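You operate a simulated robot arm through the tools that you are given. There is no shell and no other tool. Be economical: measure what you need, move in short steps, check, and stop when the job is done.

You are at the controls of a simulated robot arm. One attempt, no reset.

Task
On the top of the sample board, make the ink cartridge six and the grey size plate change places.
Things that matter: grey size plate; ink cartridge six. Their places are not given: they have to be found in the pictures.

It is judged by the outcome, as a careful person would: the job done as asked, and still so three seconds after it is handed in. It fails if anything else is knocked over, pushed out of place, dropped, spilled or broken.

Robot
A 7-joint arm with a two-finger parallel gripper, fixed in place. Base frame: the origin is at the foot of the arm, x ahead of it, y to its left, z up; the work surface is at about z = 0.785. Units: m, degrees, N and s.
With the tool pointing down near the work surface it reaches from about 0.22 to 0.68 m from the base axis. Its first joint turns from -66.0 to 66.0 degrees. Payload 2.4 kg.
Tool frame: the origin (TCP) lies between the finger pads and is the grasp point; the fingertips stand 0.03 m ahead of it; z points along the fingers, y is the line along which they close. Largest opening 0.094 m; finger width 0.028, thickness 0.01; the body of the gripper, 0.05 by 0.096 m, starts 0.055 m behind the TCP.
Orientation is told as [roll, pitch, yaw] about the base's x, y, z axes, in that order, counted from this pose: with the fingers straight down and closing along the base's y, the tool's x points along the base's -x, its y along +y and its z along -z.

Tools
- The arm moves only by the tool move_arm. Its argument "series" is a list of rows, each an object (a shift or turn left out is 0, a gripper value left out holds the last) with "claw": the opening, from 0 (shut) to 1 (fully open); "translation": the shift along the base's x, y, z in m, a list of three; "turn": the turn, a rotation vector about the base's x, y, z in degrees, a list of three. In form: [{"claw": claw, "translation": [tx, ty, tz], "turn": [ax, ay, az]}, ...]. A call has 1 to 20 rows; each row shifts and turns the commanded pose from where the row before left it. Each row takes 0.2 s and may step no farther than 0.05 m and 8.6 degrees from the row before; otherwise, or with a gripper value out of range, the whole call is refused. A pose out of reach is approached as far as the arm can. The call stops where the force on the tool passes 40 N (or 10 N more than at its start, if that is more) or the arm is blocked; 0.2 s more then pass. Each finger travels about 0.153 m/s and halts on what it meets, pressing with about 29 N; the grip force reading is that of the motor and also rises with nothing between the fingers. The clock runs only during rows and for 0.2 s after the last one: add rows that do not move to give the fingers time. The reply holds the time, the measured pose of the TCP, the force on the tool along the base axes, the opening and the grip force, in the units named above and with some noise.
- Cameras (640 x 400 px; columns grow to the right, rows downward): "scene" is fixed at [0.0472, 0.4799, 1.4429]; the picture's right is [-0.67, -0.74, 0.00], its down [-0.44, 0.40, -0.81] and it looks along [0.60, -0.54, -0.59] (base axes); focal length 311 px, centre (320, 200). "wrist" rides on the gripper at [-0.037, 0, -0.058] in the tool frame; the picture's right is [0.00, -1.00, 0.00], its down [0.97, 0.00, -0.24] and it looks along [0.24, 0.00, 0.97] (tool axes); focal length 218 px, centre (320, 200).
- get_image(camera): a new picture of that camera. It takes no simulated time.
- point_at(camera, pixels): for up to 12 pixels [column, row] of the newest picture of that camera ("zoom" is the newest enlarged one), the place [x, y, z] in the base frame of the surface seen there, good to about 0.003 m. It takes no simulated time.
- close_up(camera, box): a new picture of the part [left, top, right, bottom] of that camera's present view, enlarged. It takes no simulated time.
- job_done(): hands the job in; it is judged then, once.

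Keep the steps short. Do not move on a guess: measure, check each grasp and each placing, and mend mistakes. In all there are 80 turns and 54 pictures (those below and enlarged ones count). Leave the gripper open and the arm clear of the work at the hand-in unless told otherwise, and finish with a single line.

The tools are called after "Emit:" as a command line: name --argument value ..., lists and objects as JSON in quotes. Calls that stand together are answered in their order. move_arm: Moves the arm, as the interface text tells. Its arguments: {"type":"object","properties":{"series":{"type":"array","items":{"type":"object","properties":{"claw":{"type":"number"},"translation":{"type":"array","items":{"type":"number"}},"turn":{"type":"array","items":{"type":"number"}}}}}},"required":["series"]} The other tools are called the same way: get_image (camera) takes a picture; point_at (camera, pixels) gives the place of the surface under pixels of a picture; close_up (camera, box) takes an enlarged picture of a part of a camera's view; job_done () hands the job in.

At the start:

```text
clock: 0.0
position: [0.4169, -0.0545, 1.0473]
tcp_rot: [0.0, -0.1, 0.1]
contact_force: [0.4, 0.1, 0.5]
grip_width: 0.0941
finger_force: 0.1
```

scene: 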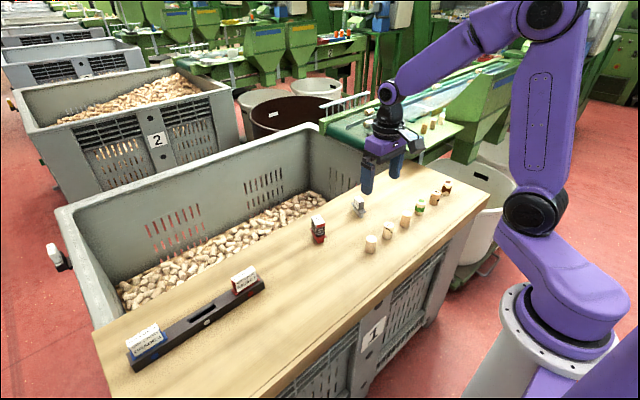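
wrist: 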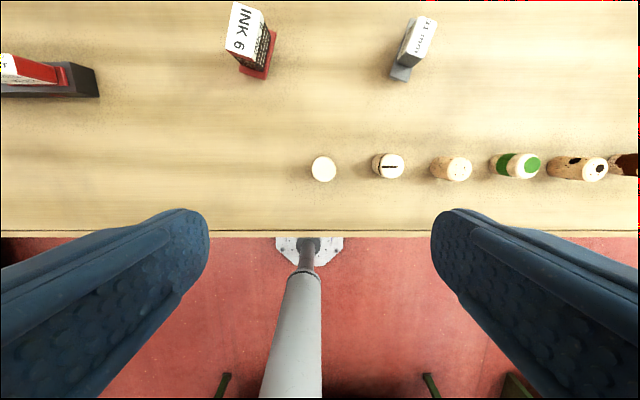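

I see the ink cartridge six near scene (318,230) and a grey item near (359,206). I'll enlarge both before measuring.

Emit:
close_up --camera "scene" --box '[290, 180, 390, 255]'

Emit:
close_up --camera "wrist" --box '[200, 0, 460, 100]'

Emit:
close_up --camera "scene" --box '[110, 250, 280, 380]'

```text
5.33 times, centred on (340, 218) of scene
```

zoom: 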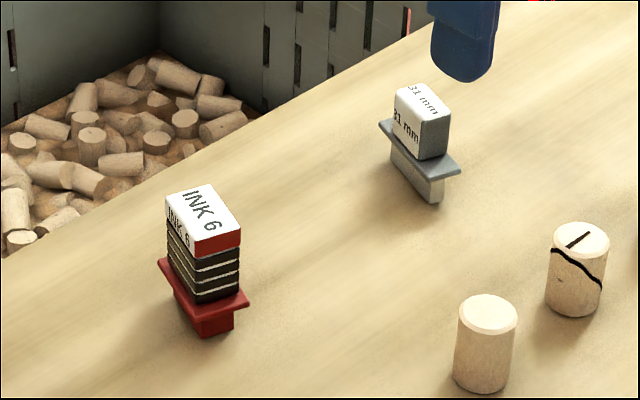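

```text
2.46 times, centred on (330, 50) of wrist
```

zoom: 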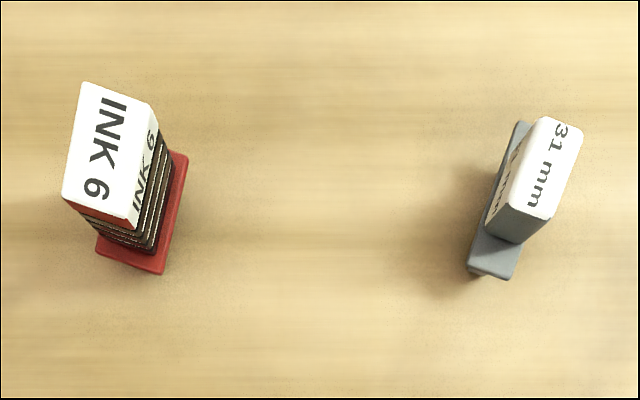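

```text
3.08 times, centred on (195, 315) of scene
```

zoom: 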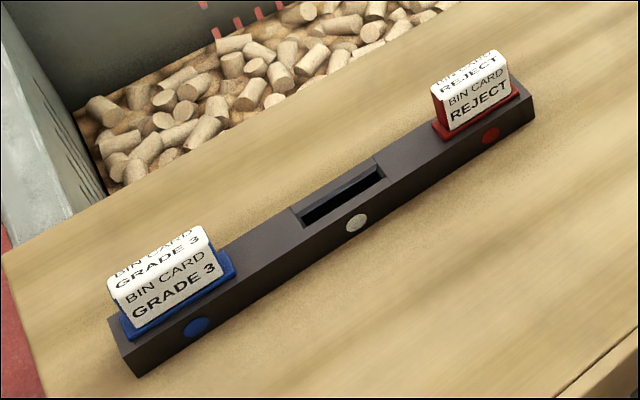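

Both parts have a flange on a narrow foot and stand directly on the wood. Next I'll measure their corners from the wrist close-up, and a few scene points.

Emit:
close_up --camera "wrist" --box '[200, 0, 460, 100]'

Emit:
point_at --camera "zoom" --pixels '[[84, 87], [155, 104], [68, 196], [132, 222], [184, 157], [160, 268], [544, 121], [578, 134], [490, 208], [546, 215], [472, 268], [508, 275]]'

Emit:
point_at --camera "scene" --pixels '[[318, 219], [320, 240], [360, 200], [363, 216], [340, 240], [372, 238], [388, 230], [240, 275], [150, 335], [200, 315]]'

```text
2.46 times, centred on (330, 50) of wrist
```

zoom: 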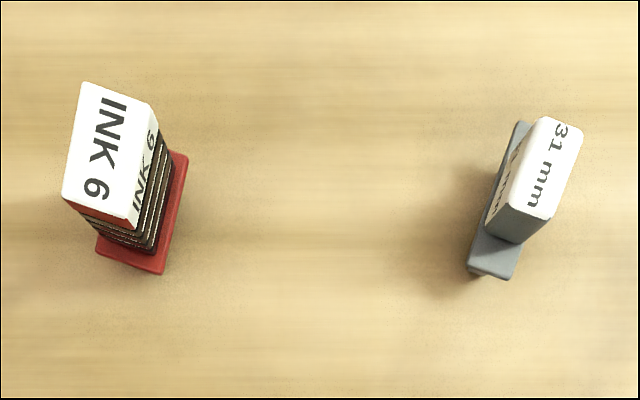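

```text
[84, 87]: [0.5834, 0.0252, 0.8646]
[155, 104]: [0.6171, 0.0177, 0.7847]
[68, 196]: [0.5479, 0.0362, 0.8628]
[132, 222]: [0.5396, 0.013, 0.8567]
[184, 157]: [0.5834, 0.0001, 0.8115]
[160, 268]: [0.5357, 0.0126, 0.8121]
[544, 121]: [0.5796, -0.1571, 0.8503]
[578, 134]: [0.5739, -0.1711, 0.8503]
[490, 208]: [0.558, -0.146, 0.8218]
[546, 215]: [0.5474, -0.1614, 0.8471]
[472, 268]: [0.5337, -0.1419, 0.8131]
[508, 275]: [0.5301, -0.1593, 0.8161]
```

```text
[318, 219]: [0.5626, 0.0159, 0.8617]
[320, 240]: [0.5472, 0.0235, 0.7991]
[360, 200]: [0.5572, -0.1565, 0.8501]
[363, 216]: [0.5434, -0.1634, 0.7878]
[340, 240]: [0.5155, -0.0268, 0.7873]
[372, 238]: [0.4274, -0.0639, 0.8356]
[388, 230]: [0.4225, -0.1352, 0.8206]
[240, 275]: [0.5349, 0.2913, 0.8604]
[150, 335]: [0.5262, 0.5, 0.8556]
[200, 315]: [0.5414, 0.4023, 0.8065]
```

Ink six is near (0.56, 0.017) with its top at z 0.863. The grey plate is near (0.556, -0.157) with its top at z 0.850. I'll move high above the two for an upright view.

Emit:
move_arm --series '[{"claw": 1, "translation": [0.04, -0.005, 0]}, {"translation": [0.04, -0.005, 0]}, {"translation": [0.04, -0.005, 0]}, {"translation": [0.03, 0, 0]}, {}]'

Emit:
get_image --camera "wrist"

```text
clock: 1.2
position: [0.5671, -0.0692, 1.0481]
tcp_rot: [0.1, 0.0, 0.0]
contact_force: [-0.2, 0.9, 1.0]
grip_width: 0.094
finger_force: 0.0
```

```text
47 pictures are left
```

wrist: 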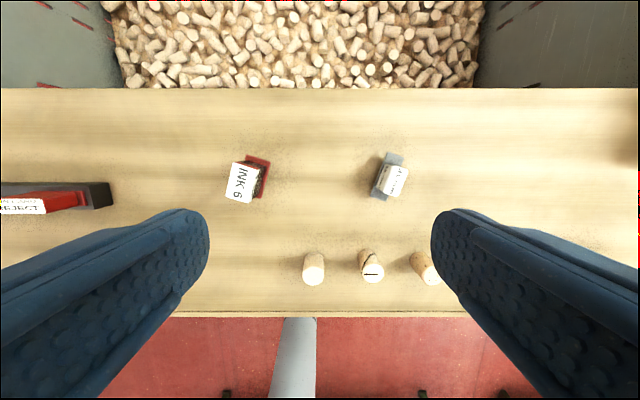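

Now both show from nearly overhead. I'll enlarge the region around (250,178) and (390,178) to measure the outlines.

Emit:
close_up --camera "wrist" --box '[210, 130, 290, 220]'

Emit:
point_at --camera "wrist" --pixels '[[233, 165], [258, 168], [228, 197], [250, 201], [270, 160], [262, 196], [385, 165], [407, 169], [378, 191], [398, 194], [403, 155], [386, 199]]'

Emit:
close_up --camera "wrist" --box '[350, 130, 430, 220]'

```text
4.44 times, centred on (250, 175) of wrist
```

zoom: 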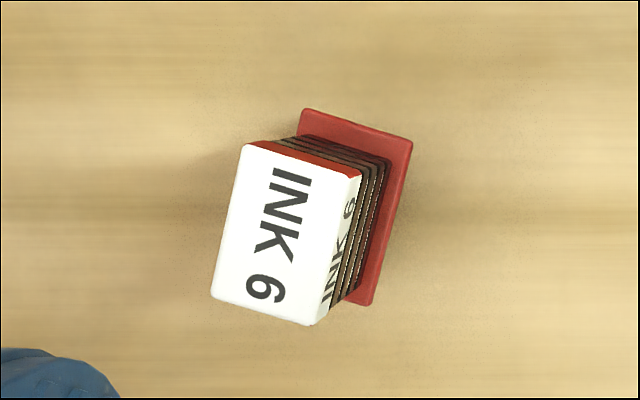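

```text
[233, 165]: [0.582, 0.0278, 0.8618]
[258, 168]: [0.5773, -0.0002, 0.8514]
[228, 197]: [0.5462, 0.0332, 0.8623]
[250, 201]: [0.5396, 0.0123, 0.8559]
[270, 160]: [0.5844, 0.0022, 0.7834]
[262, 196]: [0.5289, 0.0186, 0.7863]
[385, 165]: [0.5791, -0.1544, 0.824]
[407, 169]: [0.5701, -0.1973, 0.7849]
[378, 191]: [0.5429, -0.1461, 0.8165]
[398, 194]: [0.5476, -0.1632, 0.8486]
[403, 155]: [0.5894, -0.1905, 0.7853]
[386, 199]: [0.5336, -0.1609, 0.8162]
```

```text
4.44 times, centred on (390, 175) of wrist
```

zoom: 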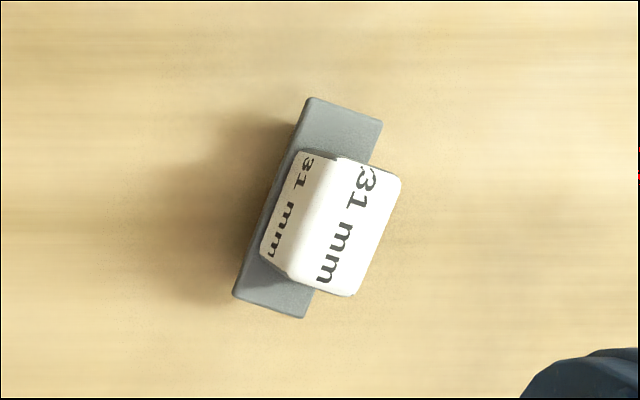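

I computed these from the enlarged views:
- **Ink six:** centre (0.564, 0.020), long axis at -15°, body about 0.030 wide, flange top at z 0.813.
- **Plate:** centre (0.564, -0.159), long axis at -21°, body about 0.019 wide.

I'll hover over ink six with yaw -15° first.

Emit:
move_arm --series '[{"translation": [-0.003, 0.03, 0], "turn": [0, 0, -7.5]}, {"translation": [0, 0.03, 0], "turn": [0, 0, -7.5]}, {"translation": [0, 0.029, -0.03]}, {"translation": [0, 0, -0.04]}, {"translation": [0, 0, -0.04]}, {}]'

Emit:
get_image --camera "wrist"

Emit:
close_up --camera "scene" --box '[270, 150, 400, 255]'

```text
clock: 2.6
position: [0.5643, 0.0183, 0.9369]
tcp_rot: [0.0, 0.0, -14.9]
contact_force: [-0.6, -0.2, 0.0]
grip_width: 0.0939
finger_force: 0.0
```

```text
44 pictures are left
```

wrist: 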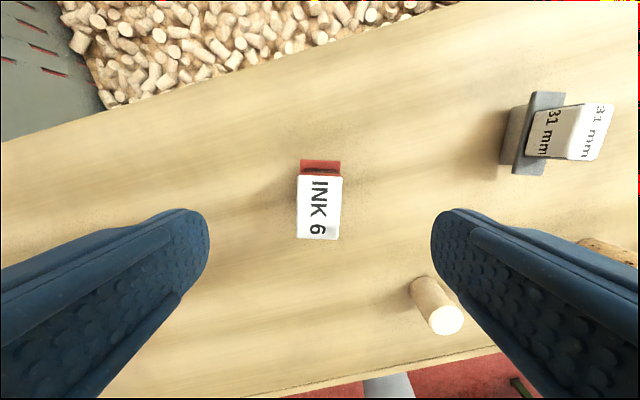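

```text
3.81 times, centred on (335, 202) of scene
```

zoom: 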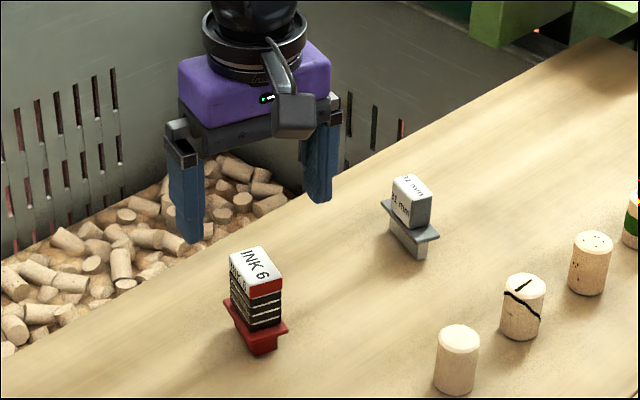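

Ink six is centred at column 320 and its edges run parallel to the fingers. I'll descend to TCP z≈0.850, putting the tips at 0.820, just above the flange.

Emit:
move_arm --series '[{"translation": [0, 0, -0.04]}, {"translation": [0, 0, -0.03]}, {"translation": [0, 0, -0.016]}, {}, {}]'

Emit:
close_up --camera "scene" --box '[280, 190, 370, 255]'

```text
clock: 3.8
position: [0.5648, 0.0185, 0.852]
tcp_rot: [0.0, 0.0, -15.0]
contact_force: [0.7, -0.1, -0.7]
grip_width: 0.0938
finger_force: 0.0
```

```text
6.15 times, centred on (325, 222) of scene
```

zoom: 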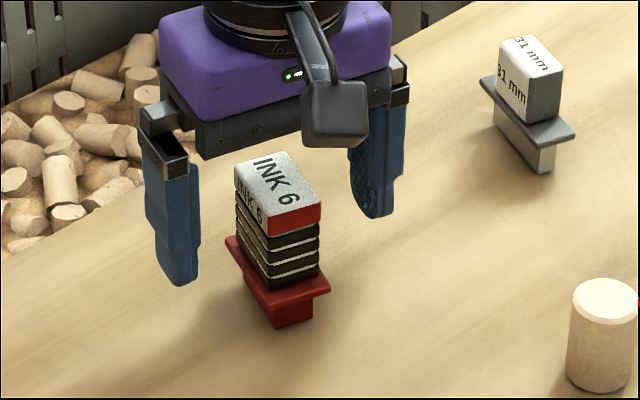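

The fingers straddle ink six, with their tips above the flange. I'll close on it.

Emit:
move_arm --series '[{"claw": 0.6}, {"claw": 0.4}, {"claw": 0.2}, {"claw": 0.0}, {}, {}]'

Emit:
close_up --camera "scene" --box '[280, 190, 370, 255]'

```text
clock: 5.2
position: [0.5648, 0.0183, 0.8509]
tcp_rot: [0.0, 0.1, -15.0]
contact_force: [0.5, -0.7, 0.4]
grip_width: 0.0314
finger_force: 29.3
```

```text
6.15 times, centred on (325, 222) of scene
```

zoom: 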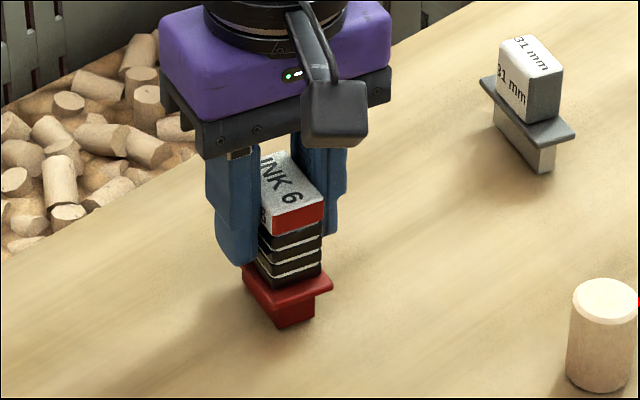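

The grip is firm at width 0.031. I'll lift gently and check.

Emit:
move_arm --series '[{"translation": [0, 0, 0.01]}, {"translation": [0, 0, 0.02]}, {"translation": [0, 0, 0.03]}, {}]'

Emit:
close_up --camera "scene" --box '[280, 170, 380, 250]'

```text
clock: 6.2
position: [0.5655, 0.0169, 0.912]
tcp_rot: [0.0, 0.0, -15.0]
contact_force: [-0.6, 0.1, -1.4]
grip_width: 0.0316
finger_force: 28.7
```

```text
5.00 times, centred on (330, 210) of scene
```

zoom: 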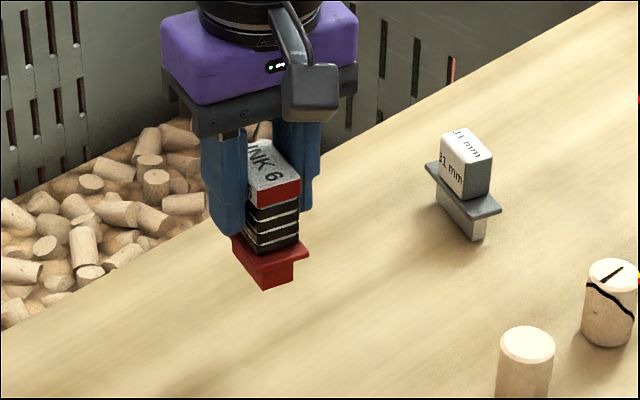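

Ink six is up and upright. I'll carry it to a free spot on the board, about (0.61, -0.07), and lower it to just above the surface.

Emit:
move_arm --series '[{"translation": [0.015, -0.03, 0], "turn": [0, 0, -2]}, {"translation": [0.015, -0.03, 0], "turn": [0, 0, -2]}, {"translation": [0.016, -0.029, 0], "turn": [0, 0, -2]}, {}, {"translation": [0, 0, -0.03]}, {"translation": [0, 0, -0.02]}, {"translation": [0, 0, -0.006]}, {}]'

Emit:
close_up --camera "scene" --box '[290, 160, 390, 240]'

```text
clock: 8.0
position: [0.6093, -0.0692, 0.8565]
tcp_rot: [0.0, 0.0, -21.0]
contact_force: [-0.4, 0.0, -1.6]
grip_width: 0.0318
finger_force: 28.9
```

```text
5.00 times, centred on (340, 200) of scene
```

zoom: 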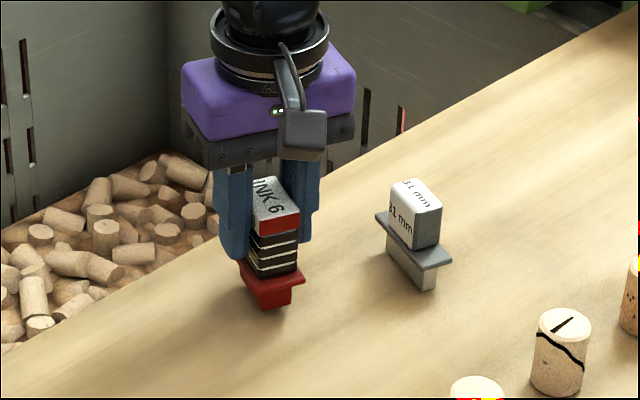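

I'm about 4 mm above the surface. I'll lower in small steps and watch the force.

Emit:
move_arm --series '[{"translation": [0, 0, -0.002]}, {"translation": [0, 0, -0.002]}, {}]'

```text
clock: 8.8
position: [0.611, -0.071, 0.8528]
tcp_rot: [0.0, 0.0, -21.0]
contact_force: [0.1, 0.6, -0.3]
grip_width: 0.0316
finger_force: 29.2
```

Emit:
move_arm --series '[{"translation": [0, 0, -0.001]}, {}]'

```text
clock: 9.4
position: [0.6103, -0.071, 0.851]
tcp_rot: [0.0, 0.0, -20.9]
contact_force: [-1.3, 0.1, 2.6]
grip_width: 0.0318
finger_force: 28.7
```

The upward force of 2.6 N means it's touching the board. I'll open gently, rise, and look.

Emit:
move_arm --series '[{"claw": 0.45}, {"claw": 0.65}, {}, {"translation": [0, 0, 0.03]}, {"translation": [0, 0, 0.04]}, {"translation": [0, 0, 0.03]}, {}]'

Emit:
get_image --camera "wrist"

Emit:
close_up --camera "scene" --box '[290, 160, 390, 240]'

```text
clock: 11.0
position: [0.6081, -0.0693, 0.9498]
tcp_rot: [0.0, 0.0, -21.1]
contact_force: [-0.6, 0.0, 0.7]
grip_width: 0.061
finger_force: 0.1
```

```text
38 pictures are left
```

wrist: 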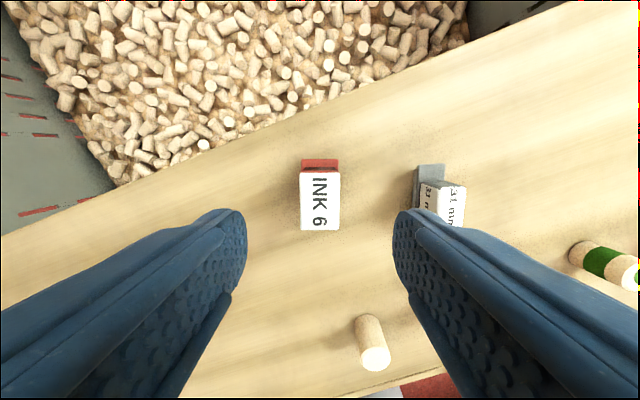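

```text
5.00 times, centred on (340, 200) of scene
```

zoom: 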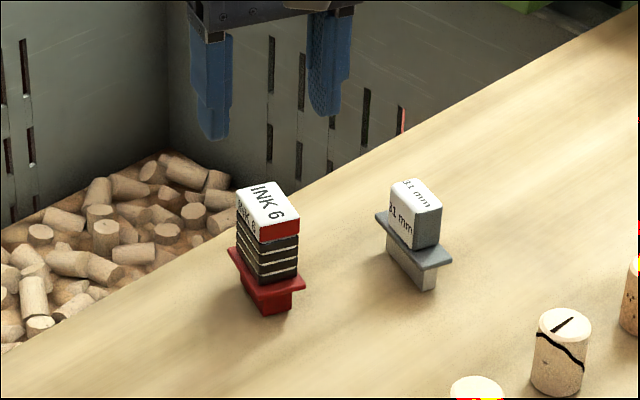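

Ink six stands upright at the holding spot. I'll hover over the plate at (0.564, -0.1585), yaw -21°.

Emit:
move_arm --series '[{"translation": [-0.015, -0.03, 0]}, {"translation": [-0.015, -0.03, 0]}, {"translation": [-0.016, -0.028, -0.01]}, {}]'

Emit:
close_up --camera "wrist" --box '[240, 130, 400, 260]'

```text
clock: 12.0
position: [0.5621, -0.1582, 0.9393]
tcp_rot: [0.0, 0.0, -21.0]
contact_force: [0.5, 0.2, 1.0]
grip_width: 0.061
finger_force: 0.0
```

```text
3.08 times, centred on (320, 195) of wrist
```

zoom: 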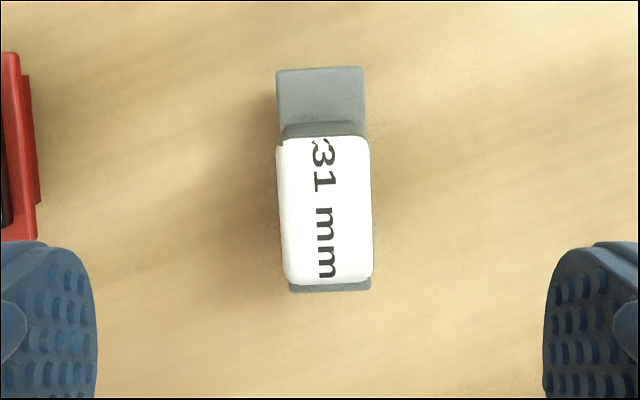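

The plate is turned about 2.5° from the tool and sits about 2 mm ahead and 1 mm right. I'll correct that and descend to TCP z≈0.851.

Emit:
move_arm --series '[{"translation": [0.0013, -0.0013, -0.03], "turn": [0, 0, 2.5]}, {"translation": [0, 0, -0.03]}, {"translation": [0, 0, -0.02]}, {"translation": [0, 0, -0.009]}, {}]'

Emit:
close_up --camera "scene" --box '[310, 160, 410, 240]'

Emit:
close_up --camera "wrist" --box '[200, 100, 440, 300]'

```text
clock: 13.2
position: [0.5642, -0.1602, 0.8513]
tcp_rot: [0.1, 0.0, -18.6]
contact_force: [0.6, 0.0, -0.2]
grip_width: 0.0607
finger_force: 0.1
```

```text
5.00 times, centred on (360, 200) of scene
```

zoom: 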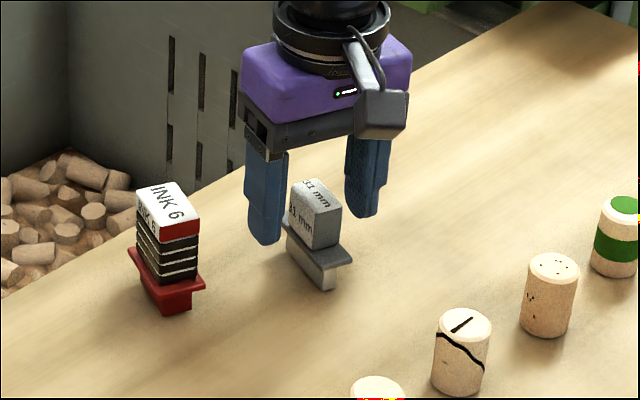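

```text
2.00 times, centred on (320, 200) of wrist
```

zoom: 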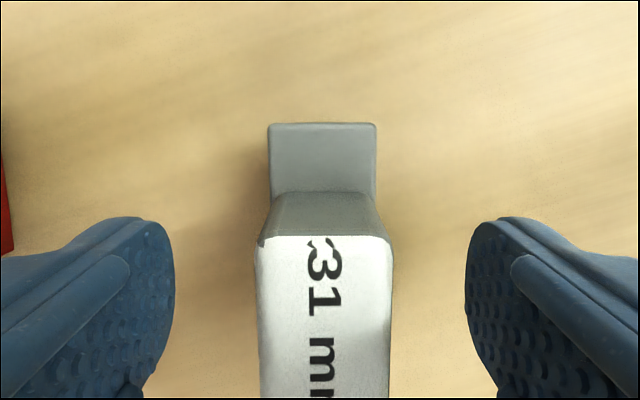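

The plate is aligned and centred between the fingers. I'll close.

Emit:
move_arm --series '[{"claw": 0.4}, {"claw": 0.2}, {"claw": 0.0}, {}, {}]'

Emit:
close_up --camera "wrist" --box '[200, 100, 440, 300]'

```text
clock: 14.4
position: [0.5652, -0.1594, 0.8505]
tcp_rot: [0.0, -0.1, -18.6]
contact_force: [0.2, 0.3, -0.5]
grip_width: 0.0254
finger_force: 28.9
```

```text
2.00 times, centred on (320, 200) of wrist
```

zoom: 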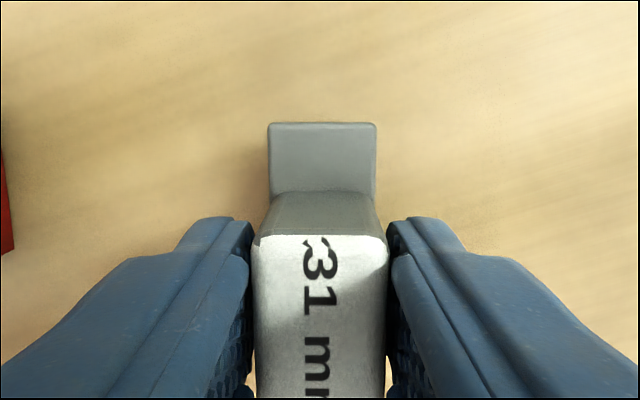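

Holding at width 0.025. I'll lift gently and check.

Emit:
move_arm --series '[{"translation": [0, 0, 0.01]}, {"translation": [0, 0, 0.03]}, {"translation": [0, 0, 0.04]}, {"translation": [0, 0, 0.02]}, {}]'

Emit:
close_up --camera "scene" --box '[310, 140, 410, 230]'

```text
clock: 15.6
position: [0.5649, -0.1605, 0.9528]
tcp_rot: [0.0, 0.0, -18.5]
contact_force: [0.0, 0.0, -1.0]
grip_width: 0.0252
finger_force: 28.3
```

```text
4.44 times, centred on (360, 185) of scene
```

zoom: 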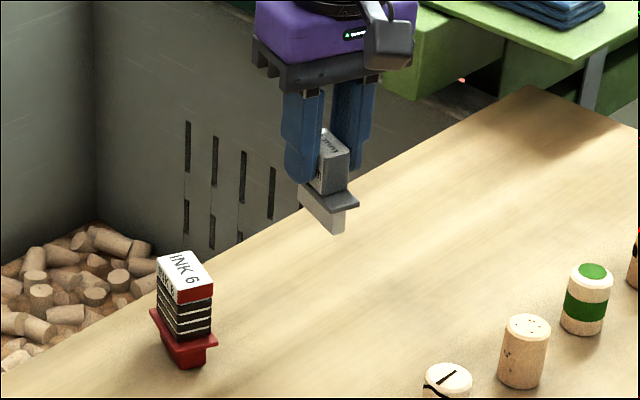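

The plate is lifted level and clears ink six's top. I'll carry it to ink six's old place (0.564, 0.019), yaw -15°, and stop a few mm above.

Emit:
move_arm --series '[{"translation": [0, 0.035, 0], "turn": [0, 0, 1]}, {"translation": [0, 0.04, 0], "turn": [0, 0, 1]}, {"translation": [0, 0.04, 0], "turn": [0, 0, 1]}, {"translation": [-0.0013, 0.04, 0], "turn": [0, 0, 0.5]}, {"translation": [0, 0.0233, 0]}, {}, {"translation": [0, 0, -0.04]}, {"translation": [0, 0, -0.035]}, {"translation": [0, 0, -0.02]}, {}]'

Emit:
close_up --camera "scene" --box '[280, 170, 380, 250]'

```text
clock: 17.8
position: [0.5659, 0.018, 0.8555]
tcp_rot: [0.0, 0.0, -15.0]
contact_force: [-0.1, 0.0, -0.6]
grip_width: 0.0212
finger_force: 29.2
```

```text
5.00 times, centred on (330, 210) of scene
```

zoom: 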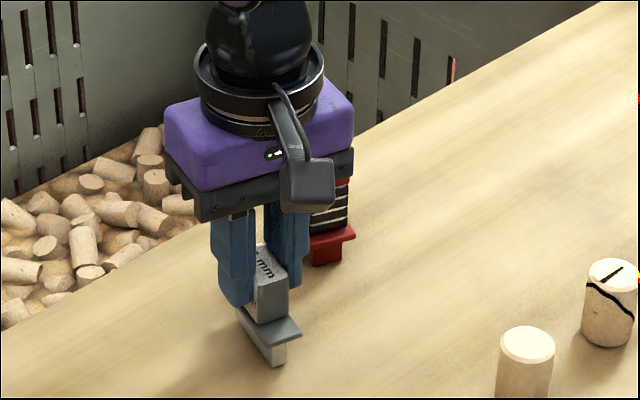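

The grip width changed from 0.025 to 0.021, so the plate may have slipped. I'll look closely before lowering.

Emit:
close_up --camera "scene" --box '[300, 205, 350, 245]'

Emit:
close_up --camera "wrist" --box '[200, 100, 440, 300]'

```text
10.00 times, centred on (325, 225) of scene
```

zoom: 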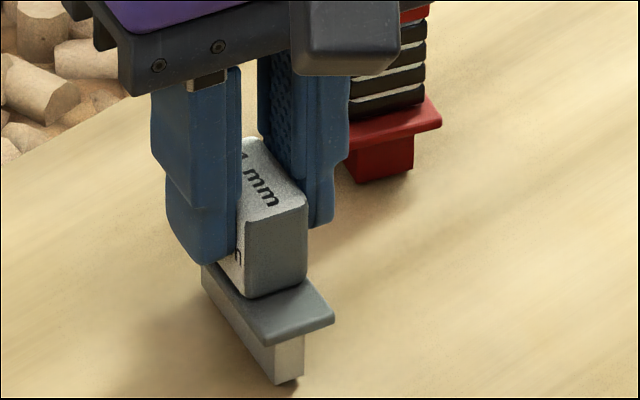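

```text
2.00 times, centred on (320, 200) of wrist
```

zoom: 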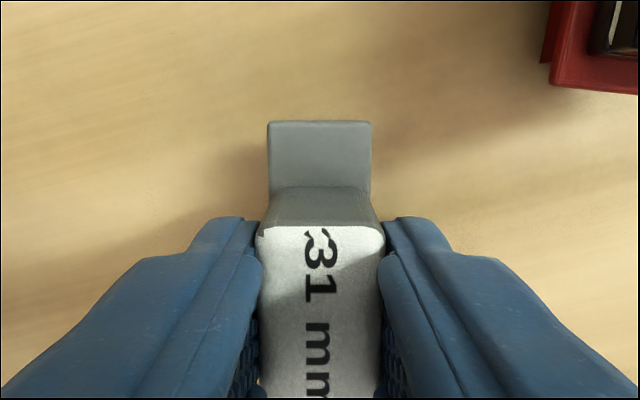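

From the wrist scale, the plate slid about 2–3 mm down in the fingers but stayed level and straight. I'll lower in 1 mm steps until it touches.

Emit:
move_arm --series '[{"translation": [0, 0, -0.001]}, {}]'

Emit:
close_up --camera "scene" --box '[300, 205, 350, 245]'

```text
clock: 18.4
position: [0.5654, 0.0178, 0.8557]
tcp_rot: [0.0, 0.0, -15.0]
contact_force: [0.0, -0.3, -0.7]
grip_width: 0.021
finger_force: 28.4
```

```text
10.00 times, centred on (325, 225) of scene
```

zoom: 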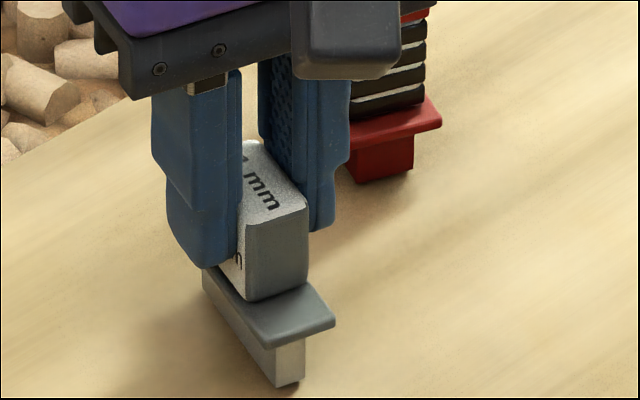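

Emit:
move_arm --series '[{"translation": [0, 0, -0.001]}, {"translation": [0, 0, -0.0005]}, {}]'

Emit:
close_up --camera "scene" --box '[300, 205, 350, 245]'

```text
clock: 19.2
position: [0.5645, 0.0189, 0.8559]
tcp_rot: [0.0, -0.1, -15.1]
contact_force: [-3.6, -0.5, 14.6]
grip_width: 0.0214
finger_force: 29.0
```

```text
10.00 times, centred on (325, 225) of scene
```

zoom: 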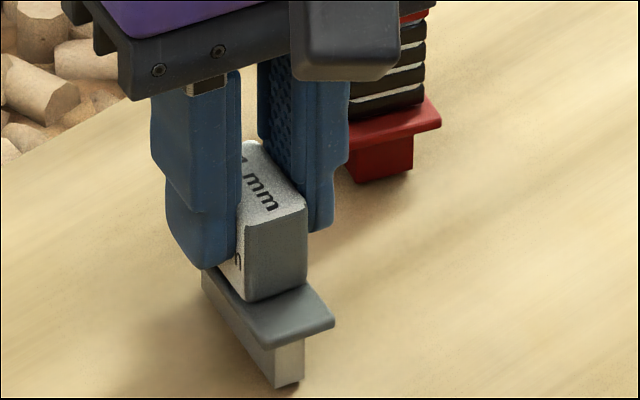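

Contact at 14.6 N. I'll ease up 0.7 mm to relieve the force, then open slowly and rise.

Emit:
move_arm --series '[{"translation": [0, 0, 0.0007]}, {}]'

```text
clock: 19.8
position: [0.5643, 0.0206, 0.8555]
tcp_rot: [0.0, -0.1, -15.0]
contact_force: [0.7, -1.1, 3.6]
grip_width: 0.021
finger_force: 29.0
```

Emit:
move_arm --series '[{"claw": 0.3}, {"claw": 0.45}, {"claw": 0.6}, {}, {"translation": [0, 0, 0.03]}, {"translation": [0, 0, 0.04]}, {"translation": [0, 0, 0.03]}, {}]'

Emit:
close_up --camera "scene" --box '[280, 180, 370, 250]'

Emit:
close_up --camera "wrist" --box '[240, 130, 400, 260]'

```text
clock: 21.6
position: [0.5659, 0.0164, 0.9565]
tcp_rot: [0.0, 0.0, -15.1]
contact_force: [-0.2, 0.0, 0.3]
grip_width: 0.0564
finger_force: 0.0
```

```text
5.71 times, centred on (325, 215) of scene
```

zoom: 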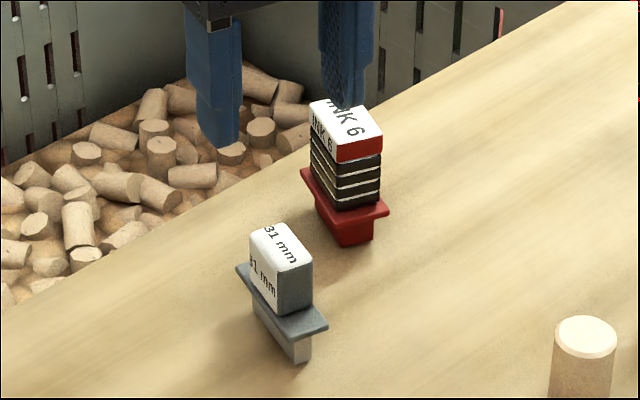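

```text
3.08 times, centred on (320, 195) of wrist
```

zoom: 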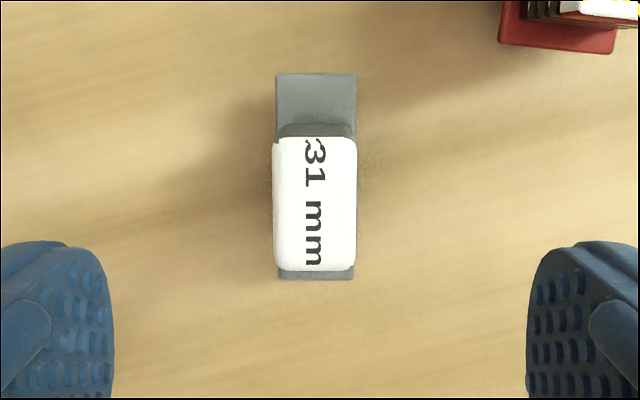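

The plate stands upright and straight at ink six's old place. I'll return over ink six at (0.610, -0.0695), yaw -21°.

Emit:
move_arm --series '[{"claw": 0.65, "translation": [0.015, -0.03, 0], "turn": [0, 0, -2]}, {"translation": [0.015, -0.03, 0], "turn": [0, 0, -2]}, {"translation": [0.016, -0.029, 0], "turn": [0, 0, -2]}, {"translation": [0, 0, -0.015]}, {}]'

Emit:
close_up --camera "wrist" --box '[240, 130, 400, 260]'

```text
clock: 22.8
position: [0.6109, -0.0718, 0.9404]
tcp_rot: [0.0, 0.0, -20.9]
contact_force: [1.3, -0.6, 0.1]
grip_width: 0.0611
finger_force: 0.1
```

```text
3.08 times, centred on (320, 195) of wrist
```

zoom: 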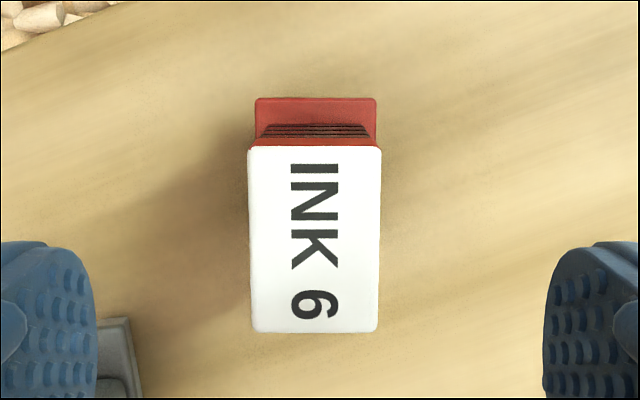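

Aligned and centred. I'll descend to z≈0.8505 and close.

Emit:
move_arm --series '[{"translation": [0, 0, -0.035]}, {"translation": [0, 0, -0.03]}, {"translation": [0, 0, -0.017]}, {"translation": [0, 0, -0.007]}, {}, {"claw": 0.4}, {"claw": 0.2}, {"claw": 0.0}, {}, {}]'

Emit:
close_up --camera "scene" --box '[290, 170, 380, 240]'

```text
clock: 25.0
position: [0.6109, -0.0711, 0.8515]
tcp_rot: [0.0, 0.1, -21.0]
contact_force: [0.4, -0.1, 0.0]
grip_width: 0.0317
finger_force: 29.3
```

```text
5.71 times, centred on (335, 205) of scene
```

zoom: 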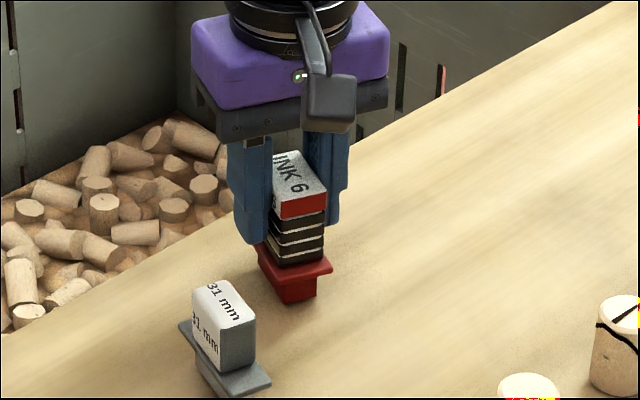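

The grip is firm at 0.032. I'll lift, carry ink six to the plate's old place (0.565, -0.159), yaw -18.5°, and stop about 4 mm above the board.

Emit:
move_arm --series '[{"translation": [0, 0, 0.01]}, {"translation": [0, 0, 0.03]}, {"translation": [0, 0, 0.02]}, {"translation": [-0.015, -0.03, 0], "turn": [0, 0, 1]}, {"translation": [-0.015, -0.03, 0], "turn": [0, 0, 1]}, {"translation": [-0.0147, -0.0293, 0], "turn": [0, 0, 0.5]}, {}, {"translation": [0, 0, -0.03]}, {"translation": [0, 0, -0.02]}, {"translation": [0, 0, -0.006]}, {}]'

Emit:
close_up --camera "scene" --box '[310, 170, 400, 240]'

```text
clock: 27.4
position: [0.5657, -0.1589, 0.8575]
tcp_rot: [0.0, 0.0, -18.4]
contact_force: [-0.3, 0.0, -0.6]
grip_width: 0.0316
finger_force: 28.9
```

```text
5.71 times, centred on (355, 205) of scene
```

zoom: 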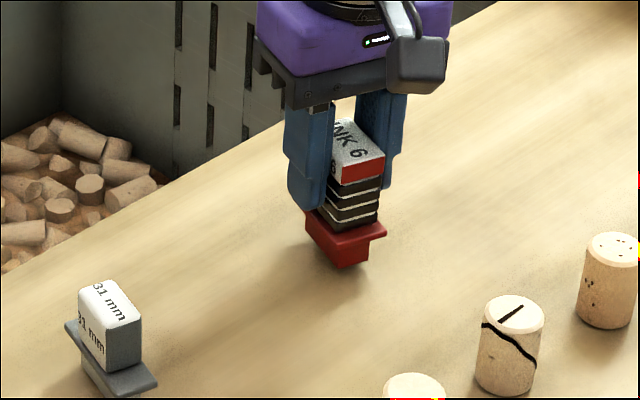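

Held upright over the right spot. I'll lower the last 4 mm.

Emit:
move_arm --series '[{"translation": [0, 0, -0.002]}, {"translation": [0, 0, -0.0015]}, {}]'

```text
clock: 28.2
position: [0.564, -0.1598, 0.8516]
tcp_rot: [-0.1, -0.1, -18.5]
contact_force: [-0.1, 0.2, 0.0]
grip_width: 0.0318
finger_force: 28.8
```

Emit:
move_arm --series '[{"translation": [0, 0, -0.0008]}, {}]'

```text
clock: 28.8
position: [0.5645, -0.1587, 0.8518]
tcp_rot: [0.0, 0.0, -18.5]
contact_force: [-3.4, 0.5, 8.5]
grip_width: 0.0315
finger_force: 29.2
```

Contact at 8.5 N. I'll ease up slightly, release, and rise clear.

Emit:
move_arm --series '[{"translation": [0, 0, 0.0004]}, {}, {"claw": 0.45}, {"claw": 0.65}, {}, {"translation": [0, 0, 0.03]}, {"translation": [0, 0, 0.04]}, {"translation": [0, 0, 0.04]}, {"claw": 1, "translation": [0, 0.03, 0.04]}, {"translation": [0, 0.03, 0.04]}, {"translation": [0, 0.03, 0.01]}, {}]'

Emit:
get_image --camera "wrist"

Emit:
get_image --camera "scene"

Emit:
close_up --camera "scene" --box '[290, 180, 390, 255]'

Emit:
point_at --camera "scene" --pixels '[[319, 223], [358, 196]]'

```text
clock: 31.4
position: [0.5654, -0.0691, 1.052]
tcp_rot: [0.1, 0.1, -18.6]
contact_force: [-0.8, -0.1, 0.0]
grip_width: 0.0939
finger_force: 0.0
```

```text
21 pictures are left
```

wrist: 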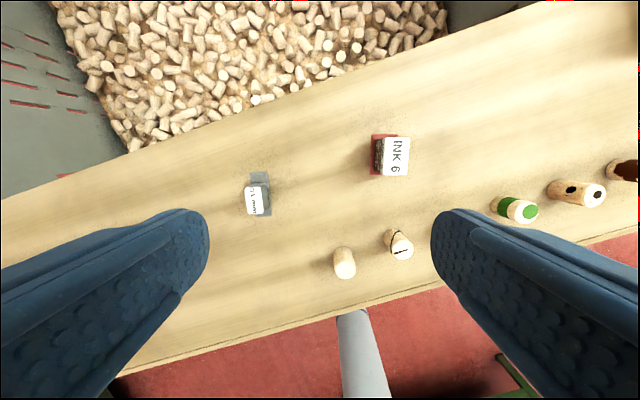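

```text
20 pictures are left
```

scene: 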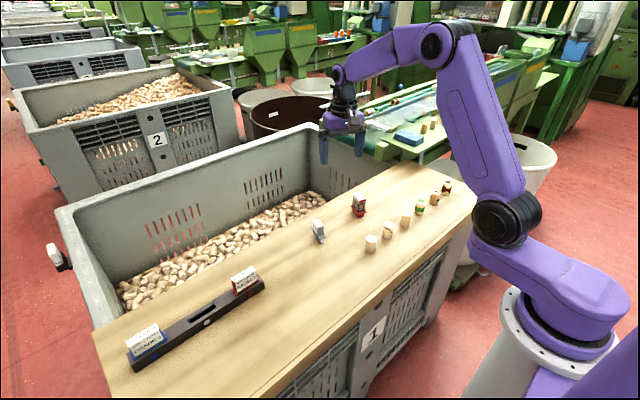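

```text
5.33 times, centred on (340, 218) of scene
```

zoom: 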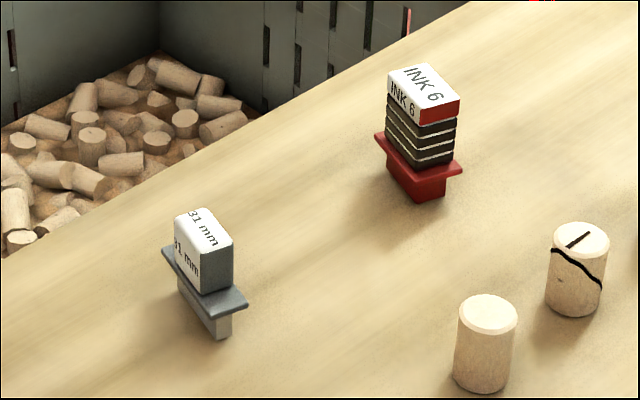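

```text
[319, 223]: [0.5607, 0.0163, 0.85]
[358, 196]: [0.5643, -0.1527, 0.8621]
```

Both stand upright in each other's old places, near (0.561, 0.016) for the plate and (0.564, -0.159) for ink six. Nothing else has moved, and the arm is clear with the gripper open, so I'm handing in.

Emit:
job_done

```text
The job is handed in.
```

Ink cartridge six and the grey size plate have changed places on the sample board; both stand upright, nothing else moved, and the arm is clear with the gripper open.
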